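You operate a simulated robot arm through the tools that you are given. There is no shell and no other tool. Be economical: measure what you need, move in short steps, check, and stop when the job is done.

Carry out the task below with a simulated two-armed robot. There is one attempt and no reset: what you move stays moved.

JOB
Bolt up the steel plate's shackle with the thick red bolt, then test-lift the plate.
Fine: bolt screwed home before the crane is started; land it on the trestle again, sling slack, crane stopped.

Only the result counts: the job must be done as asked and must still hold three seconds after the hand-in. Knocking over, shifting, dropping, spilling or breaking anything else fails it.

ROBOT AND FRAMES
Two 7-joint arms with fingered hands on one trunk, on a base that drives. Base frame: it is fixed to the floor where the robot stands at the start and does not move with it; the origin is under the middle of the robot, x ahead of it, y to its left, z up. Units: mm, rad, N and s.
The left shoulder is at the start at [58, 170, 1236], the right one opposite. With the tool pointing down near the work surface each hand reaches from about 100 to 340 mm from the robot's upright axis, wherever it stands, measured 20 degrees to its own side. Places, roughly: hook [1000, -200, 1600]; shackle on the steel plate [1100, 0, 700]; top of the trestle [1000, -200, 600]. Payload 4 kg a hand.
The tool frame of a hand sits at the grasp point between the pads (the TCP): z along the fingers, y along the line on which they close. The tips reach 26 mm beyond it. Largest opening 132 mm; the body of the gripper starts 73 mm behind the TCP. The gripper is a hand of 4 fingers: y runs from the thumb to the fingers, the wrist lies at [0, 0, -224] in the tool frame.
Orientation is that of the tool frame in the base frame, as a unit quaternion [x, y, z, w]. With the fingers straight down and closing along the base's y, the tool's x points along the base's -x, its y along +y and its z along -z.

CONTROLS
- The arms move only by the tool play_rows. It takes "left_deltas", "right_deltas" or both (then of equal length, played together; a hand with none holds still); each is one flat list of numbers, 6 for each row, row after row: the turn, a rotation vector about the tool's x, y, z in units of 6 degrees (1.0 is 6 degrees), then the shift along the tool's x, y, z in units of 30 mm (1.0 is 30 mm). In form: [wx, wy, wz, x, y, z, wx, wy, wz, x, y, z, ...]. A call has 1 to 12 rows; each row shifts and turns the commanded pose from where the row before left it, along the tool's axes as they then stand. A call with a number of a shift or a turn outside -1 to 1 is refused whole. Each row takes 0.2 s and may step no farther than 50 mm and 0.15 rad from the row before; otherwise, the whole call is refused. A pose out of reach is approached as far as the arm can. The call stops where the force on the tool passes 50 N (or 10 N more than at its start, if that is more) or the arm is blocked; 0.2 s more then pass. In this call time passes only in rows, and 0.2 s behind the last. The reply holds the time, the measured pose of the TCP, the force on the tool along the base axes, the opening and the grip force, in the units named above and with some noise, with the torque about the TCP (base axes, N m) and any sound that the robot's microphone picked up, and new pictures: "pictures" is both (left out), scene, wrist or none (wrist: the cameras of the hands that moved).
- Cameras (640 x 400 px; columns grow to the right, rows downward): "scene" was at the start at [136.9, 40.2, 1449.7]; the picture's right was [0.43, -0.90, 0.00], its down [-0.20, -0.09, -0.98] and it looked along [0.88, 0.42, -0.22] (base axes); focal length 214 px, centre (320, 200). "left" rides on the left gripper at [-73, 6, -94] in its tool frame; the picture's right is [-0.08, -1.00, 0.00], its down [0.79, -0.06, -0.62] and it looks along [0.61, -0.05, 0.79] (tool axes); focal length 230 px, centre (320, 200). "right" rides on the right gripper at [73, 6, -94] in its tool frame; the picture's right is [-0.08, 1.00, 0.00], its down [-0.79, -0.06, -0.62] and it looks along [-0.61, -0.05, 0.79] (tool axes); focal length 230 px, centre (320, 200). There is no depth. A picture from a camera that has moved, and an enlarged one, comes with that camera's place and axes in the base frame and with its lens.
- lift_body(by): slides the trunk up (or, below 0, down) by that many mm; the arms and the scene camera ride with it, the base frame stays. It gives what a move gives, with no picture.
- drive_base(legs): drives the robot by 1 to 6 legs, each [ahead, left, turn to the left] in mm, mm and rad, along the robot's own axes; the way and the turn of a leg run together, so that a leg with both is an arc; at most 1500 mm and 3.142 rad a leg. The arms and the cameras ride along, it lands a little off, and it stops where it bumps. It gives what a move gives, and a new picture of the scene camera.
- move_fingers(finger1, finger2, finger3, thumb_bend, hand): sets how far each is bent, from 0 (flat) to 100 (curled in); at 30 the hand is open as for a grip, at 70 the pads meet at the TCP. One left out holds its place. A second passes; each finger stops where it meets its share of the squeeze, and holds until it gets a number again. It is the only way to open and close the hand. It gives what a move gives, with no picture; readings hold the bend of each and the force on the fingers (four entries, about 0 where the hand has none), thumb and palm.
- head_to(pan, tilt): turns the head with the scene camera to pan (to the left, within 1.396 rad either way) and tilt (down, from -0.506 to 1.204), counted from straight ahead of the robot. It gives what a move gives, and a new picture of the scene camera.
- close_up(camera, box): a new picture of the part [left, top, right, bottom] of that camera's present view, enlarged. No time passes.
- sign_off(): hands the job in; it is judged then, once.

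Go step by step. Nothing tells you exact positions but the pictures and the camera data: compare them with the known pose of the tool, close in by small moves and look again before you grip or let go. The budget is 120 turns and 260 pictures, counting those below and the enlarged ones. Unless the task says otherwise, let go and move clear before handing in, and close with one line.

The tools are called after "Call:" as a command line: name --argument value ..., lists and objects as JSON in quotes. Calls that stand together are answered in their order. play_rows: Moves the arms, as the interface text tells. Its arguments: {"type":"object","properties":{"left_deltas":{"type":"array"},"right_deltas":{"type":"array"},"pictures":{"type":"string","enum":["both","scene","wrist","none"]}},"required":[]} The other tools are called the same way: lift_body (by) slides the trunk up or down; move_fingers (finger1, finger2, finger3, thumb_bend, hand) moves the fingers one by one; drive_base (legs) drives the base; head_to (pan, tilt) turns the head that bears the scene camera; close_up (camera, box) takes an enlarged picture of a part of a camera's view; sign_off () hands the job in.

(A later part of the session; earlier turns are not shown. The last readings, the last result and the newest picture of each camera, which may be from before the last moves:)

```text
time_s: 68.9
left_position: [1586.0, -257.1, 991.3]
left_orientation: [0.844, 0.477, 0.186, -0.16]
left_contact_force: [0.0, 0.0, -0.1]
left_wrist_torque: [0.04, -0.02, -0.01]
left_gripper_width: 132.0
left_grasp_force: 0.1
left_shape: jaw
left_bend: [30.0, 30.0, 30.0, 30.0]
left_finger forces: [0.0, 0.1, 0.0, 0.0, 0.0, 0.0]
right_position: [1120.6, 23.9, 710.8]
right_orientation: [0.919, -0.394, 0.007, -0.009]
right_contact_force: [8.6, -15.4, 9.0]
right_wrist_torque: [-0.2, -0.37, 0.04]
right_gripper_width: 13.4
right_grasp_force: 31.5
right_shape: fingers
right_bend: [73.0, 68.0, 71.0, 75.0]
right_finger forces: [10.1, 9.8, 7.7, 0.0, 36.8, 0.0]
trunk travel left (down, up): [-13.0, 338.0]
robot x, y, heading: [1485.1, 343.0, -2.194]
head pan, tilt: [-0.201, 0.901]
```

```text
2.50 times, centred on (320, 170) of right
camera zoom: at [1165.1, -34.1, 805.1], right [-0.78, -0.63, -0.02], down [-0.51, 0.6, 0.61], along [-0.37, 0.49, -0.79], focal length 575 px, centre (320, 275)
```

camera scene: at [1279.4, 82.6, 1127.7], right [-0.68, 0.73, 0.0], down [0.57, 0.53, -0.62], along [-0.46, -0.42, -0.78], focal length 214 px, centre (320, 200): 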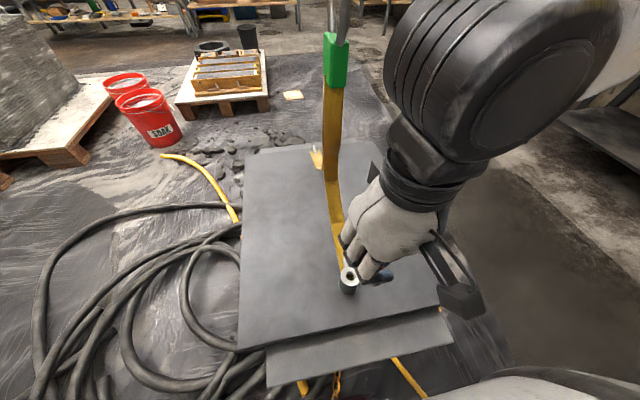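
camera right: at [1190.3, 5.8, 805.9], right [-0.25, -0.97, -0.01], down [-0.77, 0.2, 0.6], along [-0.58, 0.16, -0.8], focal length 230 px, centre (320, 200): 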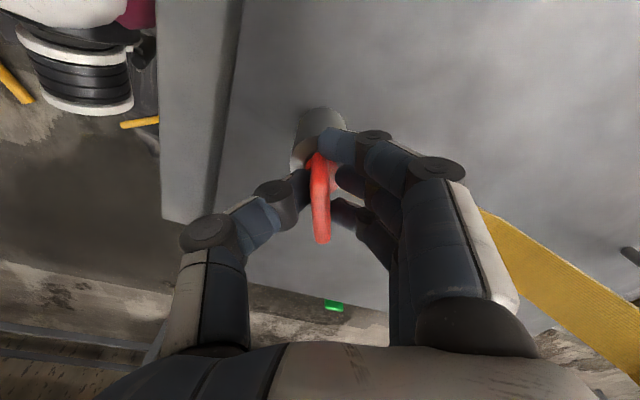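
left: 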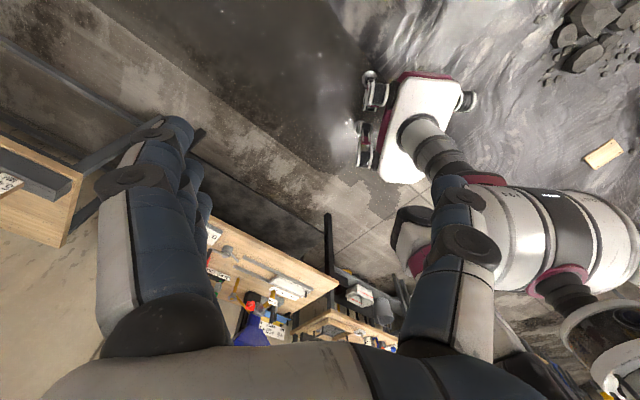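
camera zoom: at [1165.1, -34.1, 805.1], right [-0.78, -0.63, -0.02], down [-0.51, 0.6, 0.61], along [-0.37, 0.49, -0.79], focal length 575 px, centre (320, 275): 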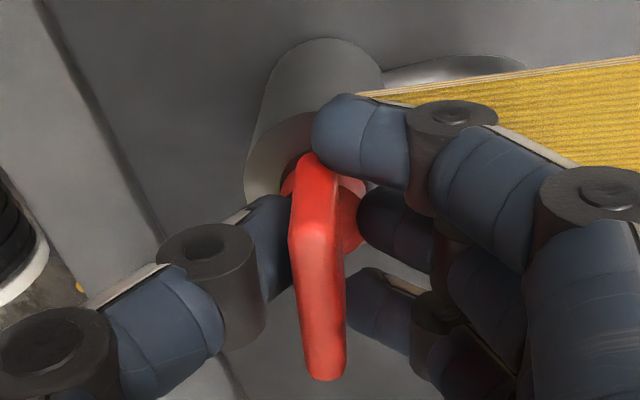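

The bolt follows. I'll keep turning.

Call:
play_rows --right_deltas '[0, 0, 1, 0, 0, 0.01, 0, 0, 1, 0, 0, 0.01, 0, 0, 1, 0, 0, 0.01, 0, 0, 1, 0, 0, 0.01, 0, 0, 1, 0, 0, 0.01, 0, 0, 1, 0, 0, 0.01, 0, 0, 1, 0, 0, 0.01, 0, 0, 1, 0, 0, 0.01, 0, 0, 1, 0, 0, 0.01, 0, 0, 1, 0, 0, 0.01]' --pictures "none"

Call:
close_up --camera "right" --box '[260, 90, 380, 250]'

```text
time_s: 71.1
left_position: [1587.1, -255.5, 991.0]
left_orientation: [0.845, 0.476, 0.186, -0.159]
left_contact_force: [0.1, 0.5, -0.7]
left_wrist_torque: [-0.04, 0.0, 0.02]
left_gripper_width: 131.9
left_grasp_force: 0.0
left_shape: jaw
left_bend: [30.0, 30.0, 30.0, 30.0]
left_finger forces: [0.0, 0.0, 0.1, 0.0, 0.0, 0.1]
right_position: [1121.2, 22.9, 709.0]
right_orientation: [-0.599, 0.801, -0.003, 0.008]
right_contact_force: [-7.3, -24.4, 40.2]
right_wrist_torque: [-0.65, -0.3, 0.06]
right_gripper_width: 13.6
right_grasp_force: 47.9
right_shape: fingers
right_bend: [73.0, 68.0, 71.0, 75.0]
right_finger forces: [13.1, 11.8, 8.5, 0.0, 62.5, 0.1]
trunk travel left (down, up): [-13.0, 338.0]
robot x, y, heading: [1484.6, 339.8, -2.194]
head pan, tilt: [-0.201, 0.901]
```

```text
2.50 times, centred on (320, 170) of right
camera zoom: at [1092.0, -45.8, 801.9], right [-0.93, 0.36, -0.01], down [0.27, 0.73, 0.63], along [0.23, 0.58, -0.78], focal length 575 px, centre (320, 275)
```

zoom: 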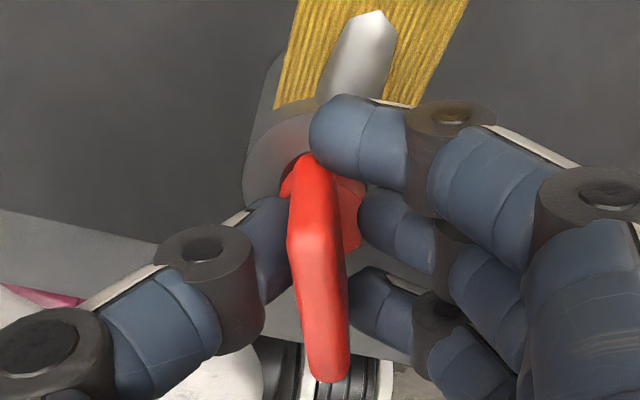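

Turned 153° so far and z has dropped 4.6 mm. I'll continue to the wrist's limit.

Call:
play_rows --right_deltas '[0, 0, 0.5, 0, 0, -0.05, 0, 0, 1, 0, 0, 0, 0, 0, 1, 0, 0, 0, 0, 0, 1, 0, 0, 0, 0, 0, 1, 0, 0, 0, 0, 0, 1, 0, 0, 0, 0, 0, 1, 0, 0, 0, 0, 0, 1, 0, 0, 0.02]' --pictures "none"

Call:
close_up --camera "right" --box '[260, 90, 380, 250]'

```text
time_s: 72.9
left_position: [1587.1, -254.6, 991.8]
left_orientation: [0.844, 0.477, 0.187, -0.161]
left_contact_force: [0.0, 1.0, 0.2]
left_wrist_torque: [0.02, -0.05, 0.02]
left_gripper_width: 132.3
left_grasp_force: 0.1
left_shape: jaw
left_bend: [30.0, 30.0, 30.0, 30.0]
left_finger forces: [0.0, 0.0, 0.0, 0.0, 0.0, 0.1]
right_position: [1079.2, -33.6, 684.9]
right_orientation: [-0.247, 0.969, 0.004, 0.012]
right_contact_force: [-0.3, -0.3, -0.3]
right_wrist_torque: [0.02, -0.01, -0.02]
right_gripper_width: 8.2
right_grasp_force: 0.0
right_shape: fingers
right_bend: [76.0, 71.0, 75.0, 75.0]
right_finger forces: [0.0, 0.0, 0.0, 0.0, 0.0, 0.0]
right hand out of reach, approached as far as the arm can: row 2, 3, 4, 5, 6, 7, 8
trunk travel left (down, up): [-13.0, 338.0]
robot x, y, heading: [1483.3, 345.9, -2.192]
head pan, tilt: [-0.201, 0.901]
```

```text
2.50 times, centred on (320, 170) of right
camera zoom: at [1009.7, -64.5, 776.5], right [-0.41, 0.91, 0.0], down [0.7, 0.32, 0.64], along [0.58, 0.26, -0.77], focal length 575 px, centre (320, 275)
```

zoom: 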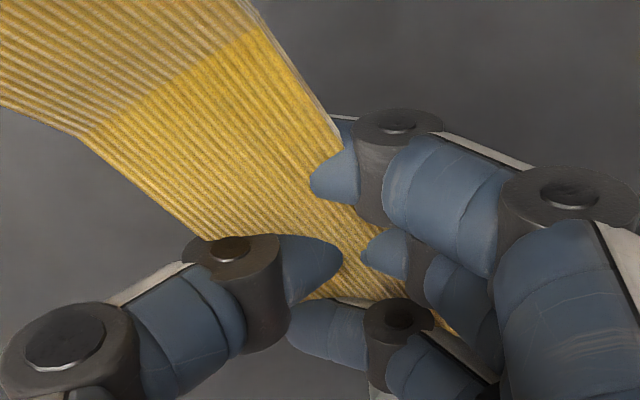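

The wrist hit its limit and the hand slid off the handle. I'll look before moving.

Call:
head_to --pan -0.1 --tilt 0.9

Call:
close_up --camera "scene" --box '[290, 200, 430, 310]'

Call:
close_up --camera "right" --box '[0, 0, 640, 400]'

```text
time_s: 73.6
left_position: [1586.0, -255.6, 991.0]
left_orientation: [0.844, 0.477, 0.187, -0.159]
left_contact_force: [0.4, -0.2, -0.4]
left_wrist_torque: [0.02, -0.01, -0.01]
left_gripper_width: 132.1
left_grasp_force: 0.1
left_shape: jaw
left_bend: [30.0, 30.0, 30.0, 30.0]
left_finger forces: [0.1, 0.1, 0.0, 0.1, 0.1, 0.0]
right_position: [1080.5, -33.8, 683.6]
right_orientation: [-0.249, 0.969, 0.003, 0.012]
right_contact_force: [-0.5, 0.1, 0.8]
right_wrist_torque: [0.0, -0.03, 0.02]
right_gripper_width: 8.0
right_grasp_force: 0.0
right_shape: fingers
right_bend: [76.0, 71.0, 75.0, 75.0]
right_finger forces: [0.0, 0.1, 0.0, 0.0, 0.1, 0.0]
trunk travel left (down, up): [-13.0, 338.0]
robot x, y, heading: [1486.0, 344.7, -2.197]
head pan, tilt: [-0.099, 0.901]
camera scene: at [1284.9, 77.2, 1127.8], right [-0.75, 0.66, 0.0], down [0.52, 0.59, -0.62], along [-0.41, -0.47, -0.78], focal length 214 px, centre (320, 200)
```

scene: 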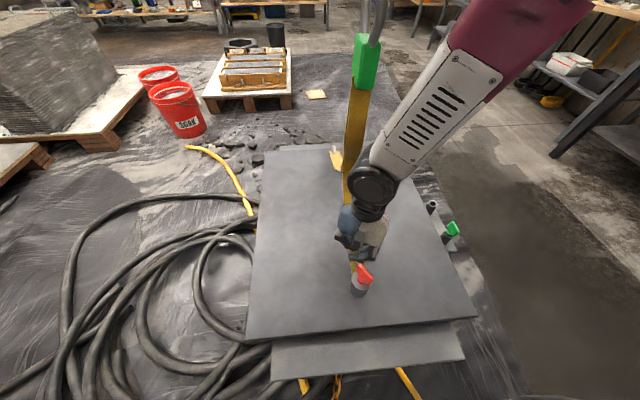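

```text
3.64 times, centred on (360, 255) of scene
camera zoom: at [1284.9, 77.2, 1127.8], right [-0.75, 0.66, 0.0], down [0.52, 0.59, -0.62], along [-0.41, -0.47, -0.78], focal length 780 px, centre (174, 0)
```

zoom: 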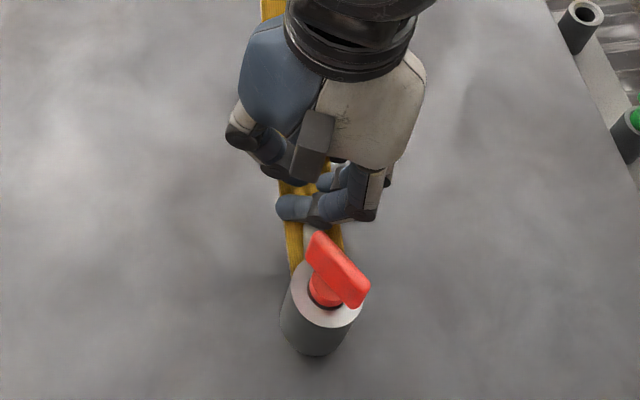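

```text
1.00 times, centred on (320, 200) of right (not enlarged: the box is as wide or as high as the picture)
camera zoom: at [1009.9, -64.3, 776.5], right [-0.41, 0.91, 0.0], down [0.7, 0.32, 0.64], along [0.58, 0.26, -0.77], focal length 230 px, centre (320, 200)
```

zoom: 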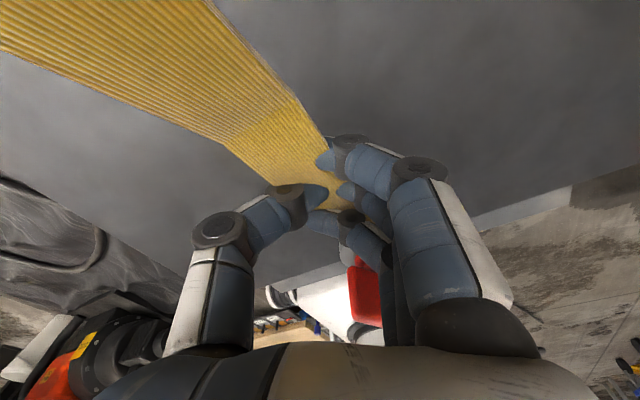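

The bolt is standing fine in the shackle with its handle at about 86°; only the hand slipped off. I'll open, rise, and unwind the wrist.

Call:
move_fingers --hand "right" --finger1 45 --finger2 45 --finger3 45 --thumb_bend 45

Call:
play_rows --right_deltas '[0, 0, 0, 0, 0, -0.8, 0, 0, 0, 0, 0, -1, 0, 0, 0, 0, 0, -1, 0, 0, -1, 0, 0, -0.4, 0, 0, -1, 0, 0, 0, 0, 0, -1, 0, 0, 0, 0, 0, -1, 0, 0, 0, 0, 0, -1, 0, 0, 0, 0, 0, -1, 0, 0, 0, 0, 0, -1, 0, 0, 0, 0, 0, -1, 0, 0, 0, 0, 0, -1, 0, 0, 0]' --pictures "none"

Call:
play_rows --right_deltas '[0, 0, -1, 0, 0, 0, 0, 0, -1, 0, 0, 0, 0, 0, -1, 0, 0, 0, 0, 0, -1, 0, 0, 0, 0, 0, -1, 0, 0, 0, 0, 0, -1, 0, 0, 0, 0, 0, -1, 0, 0, 0, 0, 0, -1, 0, 0, 0, 0, 0, -1, 0, 0, 0, 0, 0, -1, 0, 0, 0, 0, 0, -1, 0, 0, 0, 0, 0, -1, 0, 0, 0]' --pictures "scene"

```text
time_s: 74.6
left_position: [1585.5, -256.1, 991.7]
left_orientation: [0.844, 0.477, 0.187, -0.16]
left_contact_force: [-0.3, 0.3, 0.3]
left_wrist_torque: [-0.02, -0.03, 0.03]
left_gripper_width: 131.8
left_grasp_force: 0.1
left_shape: jaw
left_bend: [30.0, 30.0, 30.0, 30.0]
left_finger forces: [0.0, 0.0, 0.0, 0.0, 0.1, 0.1]
right_position: [1077.8, -35.2, 684.0]
right_orientation: [-0.248, 0.969, 0.003, 0.012]
right_contact_force: [-3.7, -10.9, 7.5]
right_wrist_torque: [-0.02, -0.05, -0.15]
right_gripper_width: 86.5
right_grasp_force: 6.7
right_shape: fingers
right_bend: [45.0, 45.0, 73.0, 45.0]
right_finger forces: [0.1, 0.0, 13.4, 0.0, 0.0, 0.0]
trunk travel left (down, up): [-13.0, 338.0]
robot x, y, heading: [1484.8, 345.7, -2.193]
head pan, tilt: [-0.099, 0.901]
```

```text
time_s: 77.2
left_position: [1585.6, -255.7, 991.5]
left_orientation: [0.844, 0.476, 0.188, -0.158]
left_contact_force: [-0.3, 0.5, -0.1]
left_wrist_torque: [0.0, -0.04, 0.01]
left_gripper_width: 131.6
left_grasp_force: 0.1
left_shape: jaw
left_bend: [30.0, 30.0, 30.0, 30.0]
left_finger forces: [0.0, 0.0, 0.1, 0.0, 0.0, 0.0]
right_position: [1054.2, -69.2, 746.9]
right_orientation: [-0.661, 0.75, -0.003, 0.01]
right_contact_force: [-1.0, -0.3, 0.3]
right_wrist_torque: [0.01, -0.01, -0.02]
right_gripper_width: 86.7
right_grasp_force: 0.1
right_shape: fingers
right_bend: [45.0, 45.0, 45.0, 45.0]
right_finger forces: [0.0, 0.0, 0.0, 0.0, 0.1, 0.0]
right hand out of reach, approached as far as the arm can: row 1, 2, 3
trunk travel left (down, up): [-13.0, 338.0]
robot x, y, heading: [1487.0, 341.3, -2.192]
head pan, tilt: [-0.099, 0.901]
```

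```text
time_s: 79.8
left_position: [1586.5, -255.6, 991.0]
left_orientation: [0.844, 0.477, 0.187, -0.159]
left_contact_force: [0.8, 0.7, -0.6]
left_wrist_torque: [0.01, 0.0, 0.0]
left_gripper_width: 132.1
left_grasp_force: 0.1
left_shape: jaw
left_bend: [30.0, 30.0, 30.0, 30.0]
left_finger forces: [0.0, 0.0, 0.0, 0.1, 0.1, 0.0]
right_position: [1055.0, -69.9, 746.2]
right_orientation: [0.976, -0.218, 0.009, -0.007]
right_contact_force: [0.2, 0.4, -1.1]
right_wrist_torque: [0.0, 0.04, 0.01]
right_gripper_width: 86.4
right_grasp_force: 0.2
right_shape: fingers
right_bend: [45.0, 45.0, 45.0, 45.0]
right_finger forces: [0.0, 0.0, 0.0, 0.1, 0.1, 0.0]
trunk travel left (down, up): [-13.0, 338.0]
robot x, y, heading: [1484.2, 343.9, -2.196]
head pan, tilt: [-0.099, 0.901]
camera scene: at [1285.0, 77.2, 1127.8], right [-0.75, 0.66, 0.0], down [0.52, 0.59, -0.62], along [-0.41, -0.47, -0.78], focal length 214 px, centre (320, 200)
```

scene: 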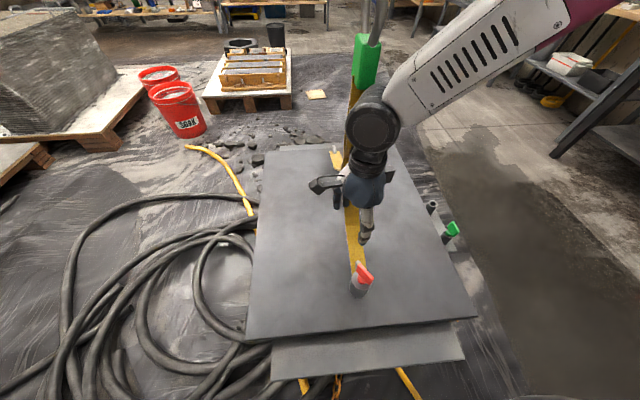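

I'll rise, finish unwinding to match the handle at 86°, then translate over the bolt.

Call:
play_rows --right_deltas '[0, 0, -1, 0, 0, -0.8, 0, 0, -1, 0, 0, -0.7, 0, 0, -1, 0, 0, 0, 0, 0, -1, 0, 0, 0, 0, 0, -1, 0, 0, 0, 0, 0, -1, 0, 0, 0, 0, 0, -1, 0, 0, 0, 0, 0, -1, 0, 0, 0, 0, 0, -1, 0, 0, 0, 0, 0, -1, 0, 0, 0, 0, 0, -1, 0, 0, 0, 0, 0, -1, 0, 0, 0]' --pictures "none"

Call:
play_rows --right_deltas '[0, 0, -1, 0, 0, 0, 0, 0, -1, 0, 0, 0, 0, 0, -1, 0, 0, 0, 0, 0, -1, 0, 0, 0, 0, 0, -1, 0, 0, 0, 0, 0, -1, 0, 0, 0, 0, 0, -0.5, 0, 0, 0, 0, 0, 0, 0.66, 0.39, 0, 0, 0, 0, 0.66, 0.39, 0, 0, 0, 0, 0.66, 0.39, 0, 0, 0, 0, 0.66, 0.39, 0, 0, 0, 0, 0.66, 0.39, 0]' --pictures "none"

Call:
close_up --camera "right" --box '[240, 70, 400, 270]'

```text
time_s: 82.4
left_position: [1586.4, -255.0, 991.3]
left_orientation: [0.844, 0.477, 0.187, -0.159]
left_contact_force: [-0.2, 0.2, -0.3]
left_wrist_torque: [-0.02, -0.02, -0.02]
left_gripper_width: 132.0
left_grasp_force: 0.1
left_shape: jaw
left_bend: [30.0, 30.0, 30.0, 30.0]
left_finger forces: [0.0, 0.1, 0.0, 0.0, 0.0, 0.0]
right_position: [1054.6, -72.0, 790.7]
right_orientation: [0.918, 0.397, 0.011, -0.001]
right_contact_force: [-0.1, -0.2, 0.0]
right_wrist_torque: [-0.05, 0.01, 0.0]
right_gripper_width: 86.8
right_grasp_force: 0.0
right_shape: fingers
right_bend: [45.0, 45.0, 45.0, 45.0]
right_finger forces: [0.0, 0.0, 0.1, 0.1, 0.0, 0.0]
trunk travel left (down, up): [-13.0, 338.0]
robot x, y, heading: [1486.2, 344.3, -2.19]
head pan, tilt: [-0.099, 0.901]
```

```text
time_s: 85.0
left_position: [1586.0, -256.0, 990.7]
left_orientation: [0.844, 0.476, 0.187, -0.159]
left_contact_force: [-0.2, 0.1, 1.0]
left_wrist_torque: [0.0, -0.03, -0.04]
left_gripper_width: 132.2
left_grasp_force: 0.1
left_shape: jaw
left_bend: [30.0, 30.0, 30.0, 30.0]
left_finger forces: [0.1, 0.0, 0.1, 0.0, 0.0, 0.0]
right_position: [1119.9, 23.4, 792.9]
right_orientation: [0.733, 0.68, 0.011, 0.004]
right_contact_force: [0.4, 0.0, -0.2]
right_wrist_torque: [0.01, 0.02, 0.0]
right_gripper_width: 86.3
right_grasp_force: 0.0
right_shape: fingers
right_bend: [45.0, 45.0, 45.0, 45.0]
right_finger forces: [0.0, 0.1, 0.0, 0.0, 0.0, 0.0]
trunk travel left (down, up): [-13.0, 338.0]
robot x, y, heading: [1484.5, 344.2, -2.194]
head pan, tilt: [-0.099, 0.901]
```

```text
2.00 times, centred on (320, 170) of right
camera zoom: at [1128.0, 95.4, 888.7], right [0.99, -0.15, 0.02], down [-0.13, -0.78, 0.61], along [-0.08, -0.6, -0.8], focal length 460 px, centre (320, 260)
```

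zoom: 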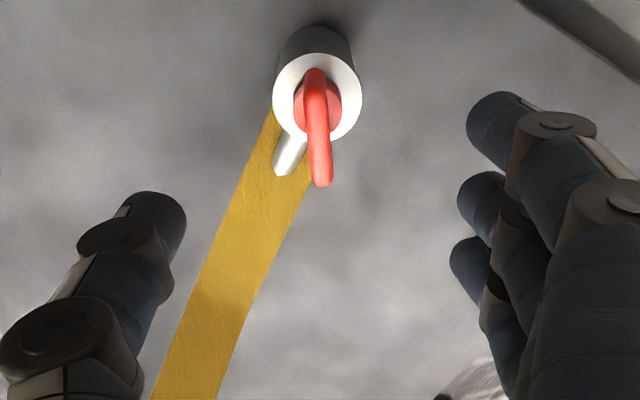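

Aligned. I'll descend and grip again.

Call:
play_rows --right_deltas '[0, 0, 0, 0.04, -0.07, 0.9, 0, 0, 0, 0, 0, 0.9, 0, 0, 0, 0, 0, 0.9]' --pictures "none"

Call:
close_up --camera "right" --box '[260, 90, 380, 250]'

Call:
move_fingers --hand "right" --finger1 80 --finger2 80 --finger3 80 --thumb_bend 76

```text
time_s: 85.8
left_position: [1585.8, -256.3, 990.2]
left_orientation: [0.844, 0.477, 0.188, -0.16]
left_contact_force: [0.0, -0.6, 0.5]
left_wrist_torque: [0.0, 0.02, -0.04]
left_gripper_width: 132.1
left_grasp_force: 0.1
left_shape: jaw
left_bend: [30.0, 30.0, 30.0, 30.0]
left_finger forces: [0.0, 0.0, 0.0, 0.0, 0.1, 0.0]
right_position: [1117.3, 25.2, 710.4]
right_orientation: [0.733, 0.68, 0.012, 0.003]
right_contact_force: [-0.1, -1.7, -0.1]
right_wrist_torque: [0.02, 0.02, 0.0]
right_gripper_width: 86.6
right_grasp_force: 0.0
right_shape: fingers
right_bend: [45.0, 45.0, 45.0, 45.0]
right_finger forces: [0.0, 0.0, 0.0, 0.0, 0.1, 0.0]
trunk travel left (down, up): [-13.0, 338.0]
robot x, y, heading: [1486.6, 340.3, -2.197]
head pan, tilt: [-0.099, 0.901]
```

```text
2.50 times, centred on (320, 170) of right
camera zoom: at [1126.7, 96.8, 806.1], right [0.99, -0.15, 0.02], down [-0.13, -0.78, 0.61], along [-0.08, -0.6, -0.8], focal length 575 px, centre (320, 275)
```

zoom: 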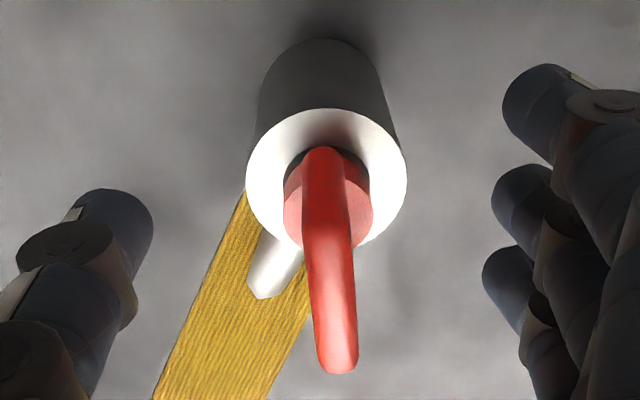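

```text
time_s: 86.8
left_position: [1587.4, -254.2, 991.4]
left_orientation: [0.844, 0.477, 0.187, -0.16]
left_contact_force: [0.8, -0.3, 0.4]
left_wrist_torque: [0.0, 0.04, -0.02]
left_gripper_width: 131.9
left_grasp_force: 0.0
left_shape: jaw
left_bend: [30.0, 30.0, 30.0, 30.0]
left_finger forces: [0.0, 0.1, 0.0, 0.0, 0.0, 0.0]
right_position: [1120.1, 25.5, 712.7]
right_orientation: [0.733, 0.68, 0.012, 0.004]
right_contact_force: [17.5, 4.1, -2.6]
right_wrist_torque: [0.06, -0.31, 0.07]
right_gripper_width: 13.6
right_grasp_force: 23.8
right_shape: fingers
right_bend: [73.0, 72.0, 71.0, 72.0]
right_finger forces: [8.9, 18.0, 7.5, 0.0, 13.8, 0.0]
trunk travel left (down, up): [-13.0, 338.0]
robot x, y, heading: [1484.9, 345.5, -2.195]
head pan, tilt: [-0.099, 0.901]
```

Gripped. I'll turn clockwise about 180°, pushing down lightly and checking between batches.

Call:
play_rows --right_deltas '[0, 0, 1, 0, 0, 0.03, 0, 0, 1, 0, 0, 0.02, 0, 0, 1, 0, 0, 0.02, 0, 0, 1, 0, 0, 0.01, 0, 0, 1, 0, 0, 0.01, 0, 0, 1, 0, 0, 0.01, 0, 0, 1, 0, 0, 0.01, 0, 0, 1, 0, 0, 0.01, 0, 0, 1, 0, 0, 0.01, 0, 0, 1, 0, 0, 0.01, 0, 0, 1, 0, 0, 0.01, 0, 0, 1, 0, 0, 0.01]' --pictures "none"

Call:
play_rows --right_deltas '[0, 0, 1, 0, 0, 0, 0, 0, 1, 0, 0, 0, 0, 0, 1, 0, 0, 0, 0, 0, 1, 0, 0, 0, 0, 0, 1, 0, 0, 0, 0, 0, 1, 0, 0, 0, 0, 0, 1, 0, 0, 0, 0, 0, 1, 0, 0, 0, 0, 0, 1, 0, 0, 0, 0, 0, 1, 0, 0, 0, 0, 0, 1, 0, 0, 0, 0, 0, 1, 0, 0, 0]' --pictures "none"

Call:
close_up --camera "right" --box '[260, 90, 380, 250]'

```text
time_s: 89.4
left_position: [1588.8, -255.3, 991.6]
left_orientation: [0.844, 0.476, 0.186, -0.16]
left_contact_force: [0.1, 0.4, 0.2]
left_wrist_torque: [-0.04, -0.01, 0.02]
left_gripper_width: 131.8
left_grasp_force: 0.0
left_shape: jaw
left_bend: [30.0, 30.0, 30.0, 30.0]
left_finger forces: [0.1, 0.0, 0.0, 0.1, 0.0, 0.1]
right_position: [1120.8, 24.4, 709.2]
right_orientation: [0.993, 0.118, 0.01, -0.002]
right_contact_force: [26.2, -4.8, 18.9]
right_wrist_torque: [-0.02, -0.52, 0.03]
right_gripper_width: 13.7
right_grasp_force: 32.1
right_shape: fingers
right_bend: [73.0, 73.0, 71.0, 73.0]
right_finger forces: [10.9, 21.4, 6.2, 0.1, 27.0, 0.0]
trunk travel left (down, up): [-13.0, 338.0]
robot x, y, heading: [1483.7, 346.0, -2.193]
head pan, tilt: [-0.099, 0.901]
```

```text
time_s: 92.0
left_position: [1586.2, -255.2, 990.9]
left_orientation: [0.844, 0.477, 0.186, -0.159]
left_contact_force: [0.2, -0.3, 1.0]
left_wrist_torque: [0.02, 0.0, 0.03]
left_gripper_width: 131.8
left_grasp_force: 0.0
left_shape: jaw
left_bend: [30.0, 30.0, 30.0, 30.0]
left_finger forces: [0.1, 0.0, 0.0, 0.1, 0.1, 0.1]
right_position: [1117.0, 26.1, 709.6]
right_orientation: [0.873, -0.488, 0.004, -0.009]
right_contact_force: [-5.0, -12.9, 25.5]
right_wrist_torque: [-0.23, 0.11, -0.02]
right_gripper_width: 11.0
right_grasp_force: 29.6
right_shape: fingers
right_bend: [74.0, 74.0, 74.0, 73.0]
right_finger forces: [6.1, 25.9, 2.0, 0.0, 25.8, 0.0]
trunk travel left (down, up): [-13.0, 338.0]
robot x, y, heading: [1483.4, 344.4, -2.194]
head pan, tilt: [-0.099, 0.901]
```

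```text
2.50 times, centred on (320, 170) of right
camera zoom: at [1148.9, -39.1, 802.3], right [-0.89, -0.45, -0.02], down [-0.37, 0.69, 0.62], along [-0.27, 0.56, -0.78], focal length 575 px, centre (320, 275)
```

zoom: 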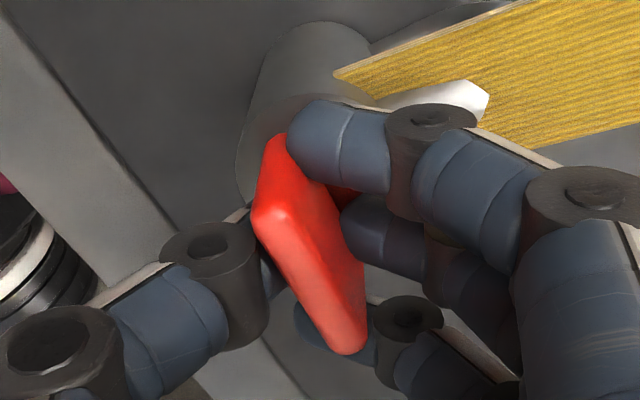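

The handle has lagged in the grip, so the bolt is resisting. I'll release and inspect its seating from the head camera.

Call:
move_fingers --hand "right" --finger1 45 --finger2 45 --finger3 45 --thumb_bend 45

Call:
close_up --camera "right" --box '[260, 90, 380, 250]'

Call:
close_up --camera "scene" --box '[320, 235, 400, 305]'

```text
time_s: 93.0
left_position: [1586.9, -256.1, 990.6]
left_orientation: [0.844, 0.478, 0.187, -0.159]
left_contact_force: [0.0, 0.5, -0.1]
left_wrist_torque: [0.0, -0.01, -0.02]
left_gripper_width: 132.0
left_grasp_force: 0.1
left_shape: jaw
left_bend: [30.0, 30.0, 30.0, 30.0]
left_finger forces: [0.0, 0.0, 0.0, 0.0, 0.0, 0.1]
right_position: [1119.2, 26.2, 708.0]
right_orientation: [0.873, -0.487, 0.006, -0.009]
right_contact_force: [0.3, 0.0, -0.1]
right_wrist_torque: [0.03, -0.02, -0.01]
right_gripper_width: 86.4
right_grasp_force: 0.0
right_shape: fingers
right_bend: [45.0, 45.0, 45.0, 45.0]
right_finger forces: [0.0, 0.2, 0.0, 0.0, 0.1, 0.1]
trunk travel left (down, up): [-13.0, 338.0]
robot x, y, heading: [1486.0, 344.9, -2.193]
head pan, tilt: [-0.099, 0.901]
```

```text
2.50 times, centred on (320, 170) of right
camera zoom: at [1149.9, -39.7, 801.7], right [-0.89, -0.46, -0.02], down [-0.37, 0.69, 0.62], along [-0.27, 0.56, -0.79], focal length 575 px, centre (320, 275)
```

zoom: 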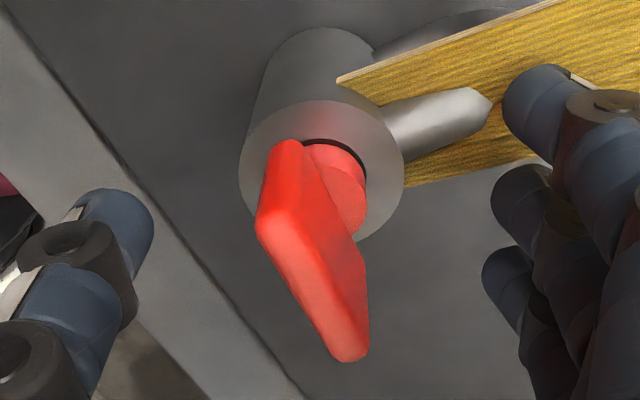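

```text
5.71 times, centred on (360, 270) of scene
camera zoom: at [1285.0, 77.3, 1127.7], right [-0.75, 0.66, 0.0], down [0.52, 0.59, -0.62], along [-0.41, -0.47, -0.78], focal length 1226 px, centre (91, -200)
```

zoom: 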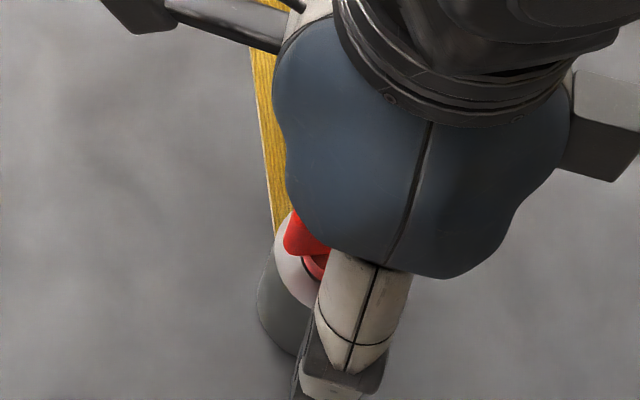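

The threads are biting and the handle lags about 30°. I'll rotate the hand back 30°, raise it 5 mm, regrip harder and continue.

Call:
play_rows --right_deltas '[0, 0, -1, 0, 0, -0.15, 0, 0, -1, 0, 0, 0, 0, 0, -1, 0, 0, 0, 0, 0, -1, 0, 0, 0, 0, 0, -1, 0, 0, 0]' --pictures "none"

Call:
close_up --camera "right" --box '[260, 90, 380, 250]'

Call:
move_fingers --hand "right" --finger1 90 --finger2 80 --finger3 90 --thumb_bend 90

Call:
close_up --camera "right" --box '[260, 90, 380, 250]'

```text
time_s: 94.2
left_position: [1586.3, -256.2, 991.3]
left_orientation: [0.844, 0.477, 0.188, -0.159]
left_contact_force: [-0.4, 0.4, -0.6]
left_wrist_torque: [-0.01, 0.0, -0.03]
left_gripper_width: 132.0
left_grasp_force: 0.1
left_shape: jaw
left_bend: [30.0, 30.0, 30.0, 30.0]
left_finger forces: [0.0, 0.1, 0.1, 0.0, 0.0, 0.1]
right_position: [1118.2, 26.9, 711.5]
right_orientation: [0.97, -0.243, 0.008, -0.008]
right_contact_force: [-0.4, 0.5, -0.4]
right_wrist_torque: [0.0, 0.0, 0.02]
right_gripper_width: 86.4
right_grasp_force: 0.1
right_shape: fingers
right_bend: [45.0, 45.0, 45.0, 45.0]
right_finger forces: [0.0, 0.0, 0.0, 0.0, 0.0, 0.0]
trunk travel left (down, up): [-13.0, 338.0]
robot x, y, heading: [1486.8, 341.0, -2.197]
head pan, tilt: [-0.099, 0.901]
```

```text
2.50 times, centred on (320, 170) of right
camera zoom: at [1177.8, -14.0, 807.0], right [-0.54, -0.84, -0.02], down [-0.68, 0.42, 0.61], along [-0.5, 0.34, -0.79], focal length 575 px, centre (320, 275)
```

zoom: 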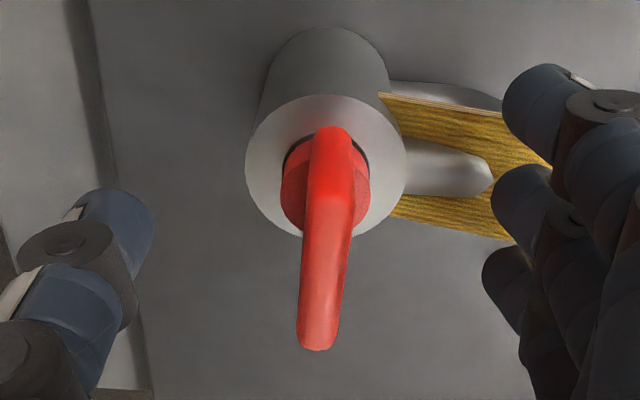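

```text
time_s: 95.2
left_position: [1585.1, -256.4, 990.1]
left_orientation: [0.844, 0.477, 0.188, -0.16]
left_contact_force: [-0.1, 0.5, 0.8]
left_wrist_torque: [0.02, 0.01, 0.03]
left_gripper_width: 131.9
left_grasp_force: 0.2
left_shape: jaw
left_bend: [30.0, 30.0, 30.0, 30.0]
left_finger forces: [0.0, 0.0, 0.0, 0.0, 0.1, 0.1]
right_position: [1118.3, 25.6, 710.6]
right_orientation: [0.969, -0.245, 0.01, -0.008]
right_contact_force: [0.1, -4.5, -14.8]
right_wrist_torque: [-0.26, 0.01, -0.04]
right_gripper_width: 17.7
right_grasp_force: 29.1
right_shape: fingers
right_bend: [69.0, 71.0, 74.0, 69.0]
right_finger forces: [10.4, 11.2, 10.2, 0.1, 25.1, 0.0]
trunk travel left (down, up): [-13.0, 338.0]
robot x, y, heading: [1487.6, 350.3, -2.195]
head pan, tilt: [-0.099, 0.901]
```

```text
2.50 times, centred on (320, 170) of right
camera zoom: at [1177.3, -14.7, 806.1], right [-0.54, -0.84, -0.02], down [-0.68, 0.42, 0.61], along [-0.5, 0.34, -0.79], focal length 575 px, centre (320, 275)
```

zoom: 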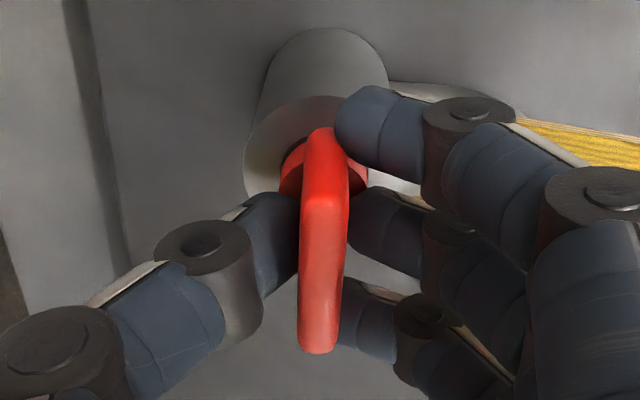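

The handle has dropped about 6 mm, so the thread advances. I'll turn 72° more, following it down.

Call:
play_rows --right_deltas '[0, 0, 1, 0, 0, 0.03, 0, 0, 1, 0, 0, 0.02, 0, 0, 1, 0, 0, 0.02, 0, 0, 1, 0, 0, 0.02, 0, 0, 1, 0, 0, 0.02, 0, 0, 1, 0, 0, 0.02, 0, 0, 1, 0, 0, 0.02, 0, 0, 1, 0, 0, 0.02, 0, 0, 1, 0, 0, 0.02, 0, 0, 1, 0, 0, 0.02, 0, 0, 1, 0, 0, 0.02, 0, 0, 1, 0, 0, 0.02]' --pictures "none"

Call:
close_up --camera "right" --box '[260, 90, 380, 250]'

```text
time_s: 97.8
left_position: [1589.9, -253.8, 992.4]
left_orientation: [0.844, 0.477, 0.185, -0.159]
left_contact_force: [0.5, 0.3, -0.3]
left_wrist_torque: [0.02, -0.02, -0.02]
left_gripper_width: 132.0
left_grasp_force: 0.0
left_shape: jaw
left_bend: [30.0, 30.0, 30.0, 30.0]
left_finger forces: [0.0, 0.1, 0.0, 0.1, 0.0, 0.0]
right_position: [1121.9, 26.7, 706.7]
right_orientation: [-0.644, 0.765, -0.003, 0.009]
right_contact_force: [19.1, 14.8, 35.9]
right_wrist_torque: [-0.14, -0.03, 3.16]
right_gripper_width: 9.1
right_grasp_force: 120.8
right_shape: fingers
right_bend: [74.0, 73.0, 78.0, 74.0]
right_finger forces: [0.0, 102.8, 0.0, 0.0, 138.4, 0.0]
trunk travel left (down, up): [-13.0, 338.0]
robot x, y, heading: [1486.7, 347.8, -2.199]
head pan, tilt: [-0.099, 0.901]
```

```text
2.50 times, centred on (320, 170) of right
camera zoom: at [1101.3, -44.2, 800.7], right [-0.97, 0.25, -0.02], down [0.18, 0.76, 0.62], along [0.17, 0.6, -0.78], focal length 575 px, centre (320, 275)
```

zoom: 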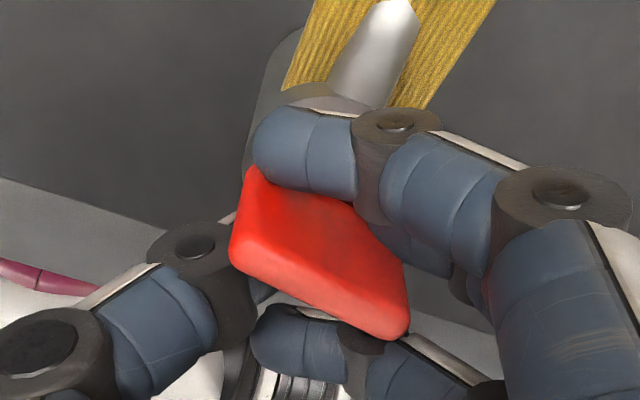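

A torque of 3.2 Nm built up and the handle refused to turn, so it may be home. I'll release, lift off and inspect.

Call:
move_fingers --hand "right" --finger1 40 --finger2 40 --finger3 40 --thumb_bend 40

Call:
close_up --camera "right" --box '[260, 90, 380, 250]'

Call:
play_rows --right_deltas '[0, 0, 0, 0, 0, -0.8, 0, 0, 0, 0, 0, -1, 0, 0, 0, 0, 0, -1, 0, 0, -1, 0.5, 0, 0, 0, 0, -1, 0.5, 0, 0, 0, 0, -1, 0.5, 0, 0, 0, 0, -1, 0.5, 0, 0, 0, 0, -1, 0, 0, 0]' --pictures "scene"

Call:
close_up --camera "right" --box '[240, 60, 420, 200]'

```text
time_s: 98.1
left_position: [1584.5, -257.1, 989.0]
left_orientation: [0.843, 0.477, 0.189, -0.162]
left_contact_force: [0.3, -0.3, 0.0]
left_wrist_torque: [0.06, -0.05, 0.01]
left_gripper_width: 132.0
left_grasp_force: 0.0
left_shape: jaw
left_bend: [30.0, 30.0, 30.0, 30.0]
left_finger forces: [0.0, 0.0, 0.0, 0.0, 0.1, 0.0]
right_position: [1117.7, 26.0, 703.1]
right_orientation: [-0.641, 0.767, -0.002, 0.012]
right_contact_force: [-1.5, 0.2, -1.2]
right_wrist_torque: [0.01, -0.04, 0.01]
right_gripper_width: 101.6
right_grasp_force: 0.0
right_shape: fingers
right_bend: [41.0, 40.0, 42.0, 41.0]
right_finger forces: [0.1, 0.1, 0.0, 0.1, 0.1, 0.0]
trunk travel left (down, up): [-13.0, 338.0]
robot x, y, heading: [1483.7, 345.3, -2.19]
head pan, tilt: [-0.099, 0.901]
stopped (right hand): the force on the tool passed its limit at 55 N (the readings are from after the stop); the commanded pose is now the measured one
```

```text
2.50 times, centred on (320, 170) of right
camera zoom: at [1096.2, -46.7, 795.0], right [-0.97, 0.25, -0.02], down [0.19, 0.75, 0.63], along [0.17, 0.61, -0.78], focal length 575 px, centre (320, 275)
```

zoom: 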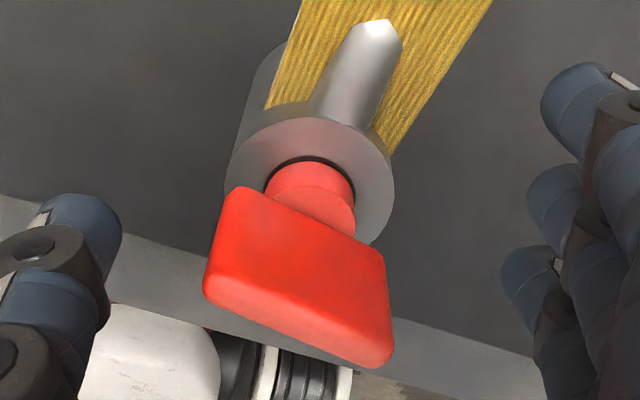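

```text
time_s: 99.9
left_position: [1585.9, -254.9, 991.3]
left_orientation: [0.844, 0.477, 0.187, -0.16]
left_contact_force: [0.3, 0.4, -0.1]
left_wrist_torque: [0.0, -0.03, 0.0]
left_gripper_width: 131.8
left_grasp_force: 0.0
left_shape: jaw
left_bend: [30.0, 30.0, 30.0, 30.0]
left_finger forces: [0.0, 0.1, 0.0, 0.0, 0.0, 0.0]
right_position: [1114.7, -34.8, 789.7]
right_orientation: [0.818, -0.575, 0.003, -0.009]
right_contact_force: [0.0, 0.2, -0.5]
right_wrist_torque: [0.01, 0.0, 0.0]
right_gripper_width: 103.0
right_grasp_force: 0.1
right_shape: fingers
right_bend: [40.0, 40.0, 40.0, 40.0]
right_finger forces: [0.1, 0.0, 0.1, 0.1, 0.0, 0.1]
trunk travel left (down, up): [-13.0, 338.0]
robot x, y, heading: [1484.6, 344.0, -2.195]
head pan, tilt: [-0.099, 0.901]
camera scene: at [1284.9, 77.3, 1127.8], right [-0.75, 0.66, 0.0], down [0.52, 0.59, -0.62], along [-0.41, -0.47, -0.78], focal length 214 px, centre (320, 200)
```

scene: 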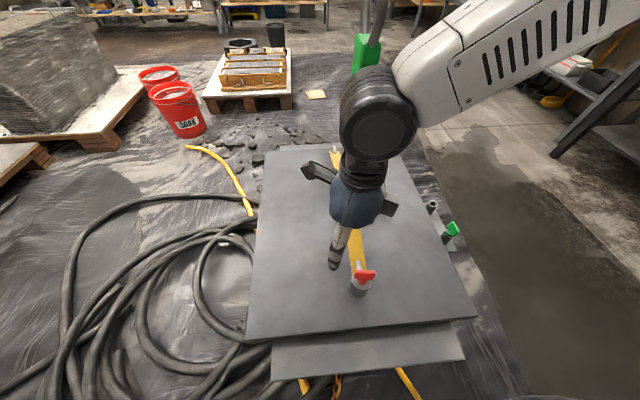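

```text
2.86 times, centred on (330, 130) of right
camera zoom: at [1132.4, -106.0, 883.0], right [-0.96, -0.27, -0.02], down [-0.22, 0.75, 0.62], along [-0.15, 0.6, -0.78], focal length 657 px, centre (291, 400)
```

zoom: 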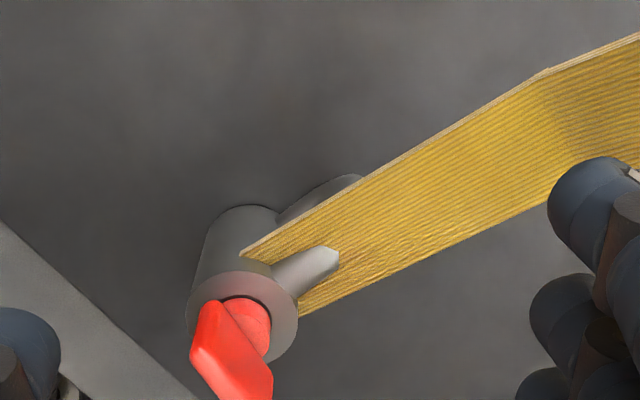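

Call:
close_up --camera "scene" --box '[330, 250, 390, 305]'

```text
7.27 times, centred on (360, 278) of scene
camera zoom: at [1284.9, 77.3, 1127.8], right [-0.75, 0.66, 0.0], down [0.52, 0.59, -0.62], along [-0.41, -0.47, -0.78], focal length 1560 px, centre (29, -364)
```

zoom: 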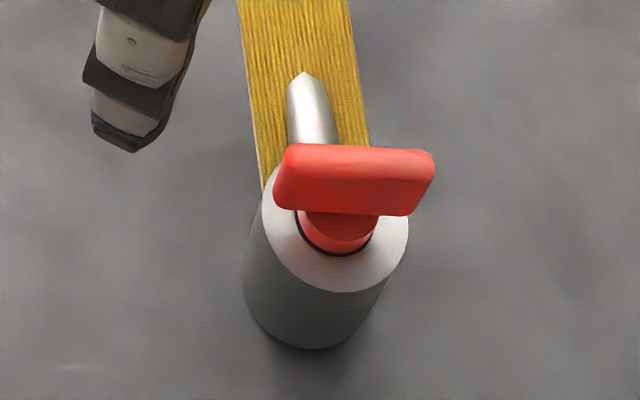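

The handle now sits at -44° and resisted 3 Nm. To make sure, I'll regrip squarely and tighten once more, watching torque against movement.

Call:
play_rows --right_deltas '[0, 0, -1, 0, 0, 0, 0, 0, -1, 0, 0, 0, 0, 0, -1, 0, 0, 0, 0, 0, -1, 0, 0, 0, 0, 0, -0.4, 0, 0, 0, 0, 0, 0, -0.63, -0.78, 0, 0, 0, 0, -0.63, -0.78, 0, 0, 0, 0, 0, 0, 0.9, 0, 0, 0, 0, 0, 0.9, 0, 0, 0, 0, 0, 0.8]' --pictures "none"

Call:
close_up --camera "right" --box '[260, 90, 380, 250]'

```text
time_s: 102.1
left_position: [1586.2, -255.6, 990.5]
left_orientation: [0.843, 0.477, 0.187, -0.161]
left_contact_force: [-1.4, -0.6, 0.1]
left_wrist_torque: [-0.01, 0.0, -0.02]
left_gripper_width: 132.1
left_grasp_force: 0.0
left_shape: jaw
left_bend: [30.0, 30.0, 30.0, 30.0]
left_finger forces: [0.0, 0.0, 0.0, 0.0, 0.0, 0.0]
right_position: [1121.7, 27.9, 711.5]
right_orientation: [0.928, -0.373, 0.006, -0.008]
right_contact_force: [-0.3, 0.1, 1.0]
right_wrist_torque: [-0.01, 0.0, -0.02]
right_gripper_width: 103.2
right_grasp_force: 0.1
right_shape: fingers
right_bend: [40.0, 40.0, 40.0, 40.0]
right_finger forces: [0.0, 0.1, 0.0, 0.0, 0.1, 0.0]
trunk travel left (down, up): [-13.0, 338.0]
robot x, y, heading: [1486.8, 342.2, -2.194]
head pan, tilt: [-0.099, 0.901]
```

```text
2.50 times, centred on (320, 170) of right
camera zoom: at [1168.1, -27.9, 806.6], right [-0.75, -0.67, -0.02], down [-0.53, 0.58, 0.61], along [-0.4, 0.47, -0.79], focal length 575 px, centre (320, 275)
```

zoom: 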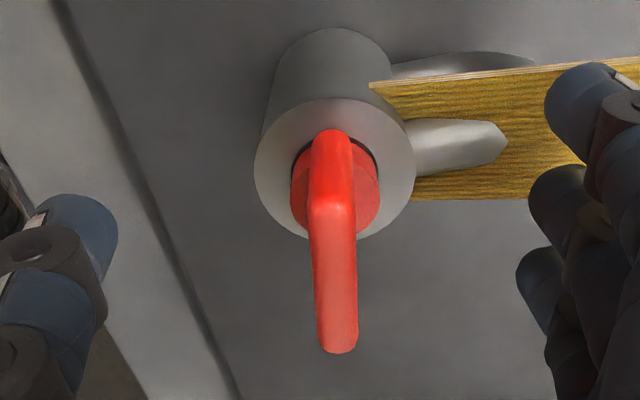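

Call:
play_rows --right_deltas '[0, 0, 0, -0.05, 0.08, 0.1]' --pictures "none"

Call:
move_fingers --hand "right" --finger1 90 --finger2 80 --finger3 90 --thumb_bend 90

Call:
play_rows --right_deltas '[0, 0, 1, 0, 0, 0, 0, 0, 1, 0, 0, 0, 0, 0, 1, 0, 0, 0]' --pictures "none"

Call:
close_up --camera "right" --box '[260, 90, 380, 250]'

```text
time_s: 102.5
left_position: [1585.2, -256.2, 991.8]
left_orientation: [0.844, 0.477, 0.186, -0.16]
left_contact_force: [0.0, -0.2, -0.5]
left_wrist_torque: [0.0, 0.02, 0.0]
left_gripper_width: 131.7
left_grasp_force: 0.1
left_shape: jaw
left_bend: [30.0, 30.0, 30.0, 30.0]
left_finger forces: [0.0, 0.0, 0.0, 0.1, 0.0, 0.0]
right_position: [1118.5, 26.0, 709.4]
right_orientation: [0.928, -0.373, 0.006, -0.006]
right_contact_force: [0.4, -1.6, 0.2]
right_wrist_torque: [-0.01, 0.0, 0.01]
right_gripper_width: 103.0
right_grasp_force: 0.0
right_shape: fingers
right_bend: [40.0, 40.0, 40.0, 40.0]
right_finger forces: [0.0, 0.1, 0.0, 0.0, 0.0, 0.0]
trunk travel left (down, up): [-13.0, 338.0]
robot x, y, heading: [1484.7, 342.6, -2.195]
head pan, tilt: [-0.099, 0.901]
```

```text
time_s: 103.5
left_position: [1586.8, -255.9, 990.8]
left_orientation: [0.844, 0.477, 0.187, -0.16]
left_contact_force: [-0.6, -0.4, -0.9]
left_wrist_torque: [0.03, 0.01, -0.01]
left_gripper_width: 132.2
left_grasp_force: 0.1
left_shape: jaw
left_bend: [30.0, 30.0, 30.0, 30.0]
left_finger forces: [0.1, 0.0, 0.0, 0.0, 0.1, 0.1]
right_position: [1117.4, 28.4, 708.5]
right_orientation: [0.928, -0.373, 0.007, -0.008]
right_contact_force: [-1.6, 4.6, -4.1]
right_wrist_torque: [0.0, -0.1, -0.01]
right_gripper_width: 14.6
right_grasp_force: 29.6
right_shape: fingers
right_bend: [71.0, 73.0, 88.0, 71.0]
right_finger forces: [8.3, 15.2, 6.2, 0.1, 29.5, 0.1]
trunk travel left (down, up): [-13.0, 338.0]
robot x, y, heading: [1485.3, 343.8, -2.193]
head pan, tilt: [-0.099, 0.901]
```

```text
time_s: 104.3
left_position: [1587.2, -254.5, 992.0]
left_orientation: [0.844, 0.477, 0.187, -0.16]
left_contact_force: [-1.0, 0.3, -0.5]
left_wrist_torque: [0.0, 0.02, -0.01]
left_gripper_width: 132.0
left_grasp_force: 0.0
left_shape: jaw
left_bend: [30.0, 30.0, 30.0, 30.0]
left_finger forces: [0.0, 0.1, 0.1, 0.0, 0.1, 0.0]
right_position: [1118.4, 26.9, 707.8]
right_orientation: [0.857, -0.515, 0.005, -0.008]
right_contact_force: [-4.4, 12.9, 0.1]
right_wrist_torque: [0.21, 0.07, 0.1]
right_gripper_width: 12.5
right_grasp_force: 30.2
right_shape: fingers
right_bend: [72.0, 73.0, 89.0, 71.0]
right_finger forces: [5.5, 17.6, 5.1, 0.0, 31.6, 0.0]
trunk travel left (down, up): [-13.0, 338.0]
robot x, y, heading: [1488.2, 344.1, -2.189]
head pan, tilt: [-0.099, 0.901]
```

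```text
2.50 times, centred on (320, 170) of right
camera zoom: at [1146.4, -40.6, 802.5], right [-0.92, -0.4, -0.02], down [-0.33, 0.72, 0.62], along [-0.23, 0.57, -0.79], focal length 575 px, centre (320, 275)
```

zoom: 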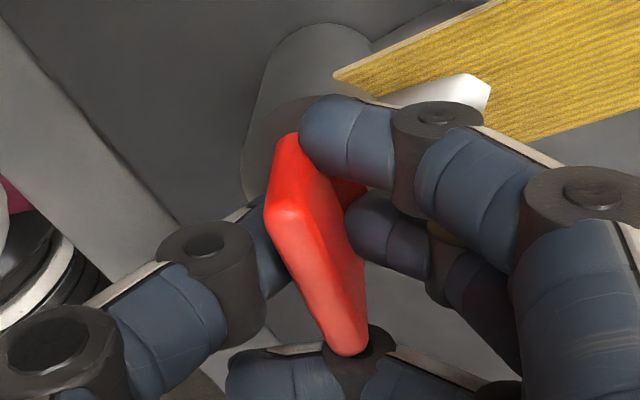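

The handle hasn't moved but this grip transmits little torque. I'll keep turning until it wedges between thumb and finger, as before, to apply real torque.

Call:
play_rows --right_deltas '[0, 0, 1, 0, 0, 0, 0, 0, 1, 0, 0, 0, 0, 0, 1, 0, 0, 0, 0, 0, 1, 0, 0, 0, 0, 0, 1, 0, 0, 0, 0, 0, 1, 0, 0, 0]' --pictures "none"

Call:
close_up --camera "right" --box '[260, 90, 380, 250]'

```text
time_s: 105.7
left_position: [1586.1, -253.8, 992.3]
left_orientation: [0.843, 0.477, 0.187, -0.16]
left_contact_force: [0.2, 0.0, 0.3]
left_wrist_torque: [0.0, 0.03, 0.01]
left_gripper_width: 131.9
left_grasp_force: 0.0
left_shape: jaw
left_bend: [30.0, 30.0, 30.0, 30.0]
left_finger forces: [0.0, 0.0, 0.0, 0.1, 0.0, 0.0]
right_position: [1121.0, 26.7, 708.0]
right_orientation: [-0.658, 0.753, -0.003, 0.011]
right_contact_force: [16.1, 21.5, -2.1]
right_wrist_torque: [0.2, -0.11, 1.59]
right_gripper_width: 8.6
right_grasp_force: 68.2
right_shape: fingers
right_bend: [75.0, 73.0, 90.0, 72.0]
right_finger forces: [0.8, 54.3, 0.1, 0.0, 82.0, 0.0]
trunk travel left (down, up): [-13.0, 338.0]
robot x, y, heading: [1484.5, 347.4, -2.198]
head pan, tilt: [-0.099, 0.901]
```

```text
2.50 times, centred on (320, 170) of right
camera zoom: at [1104.1, -45.1, 802.1], right [-0.98, 0.21, -0.02], down [0.15, 0.76, 0.63], along [0.14, 0.61, -0.78], focal length 575 px, centre (320, 275)
```

zoom: 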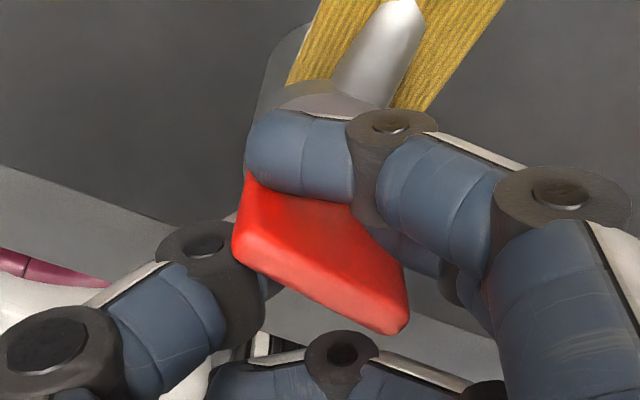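

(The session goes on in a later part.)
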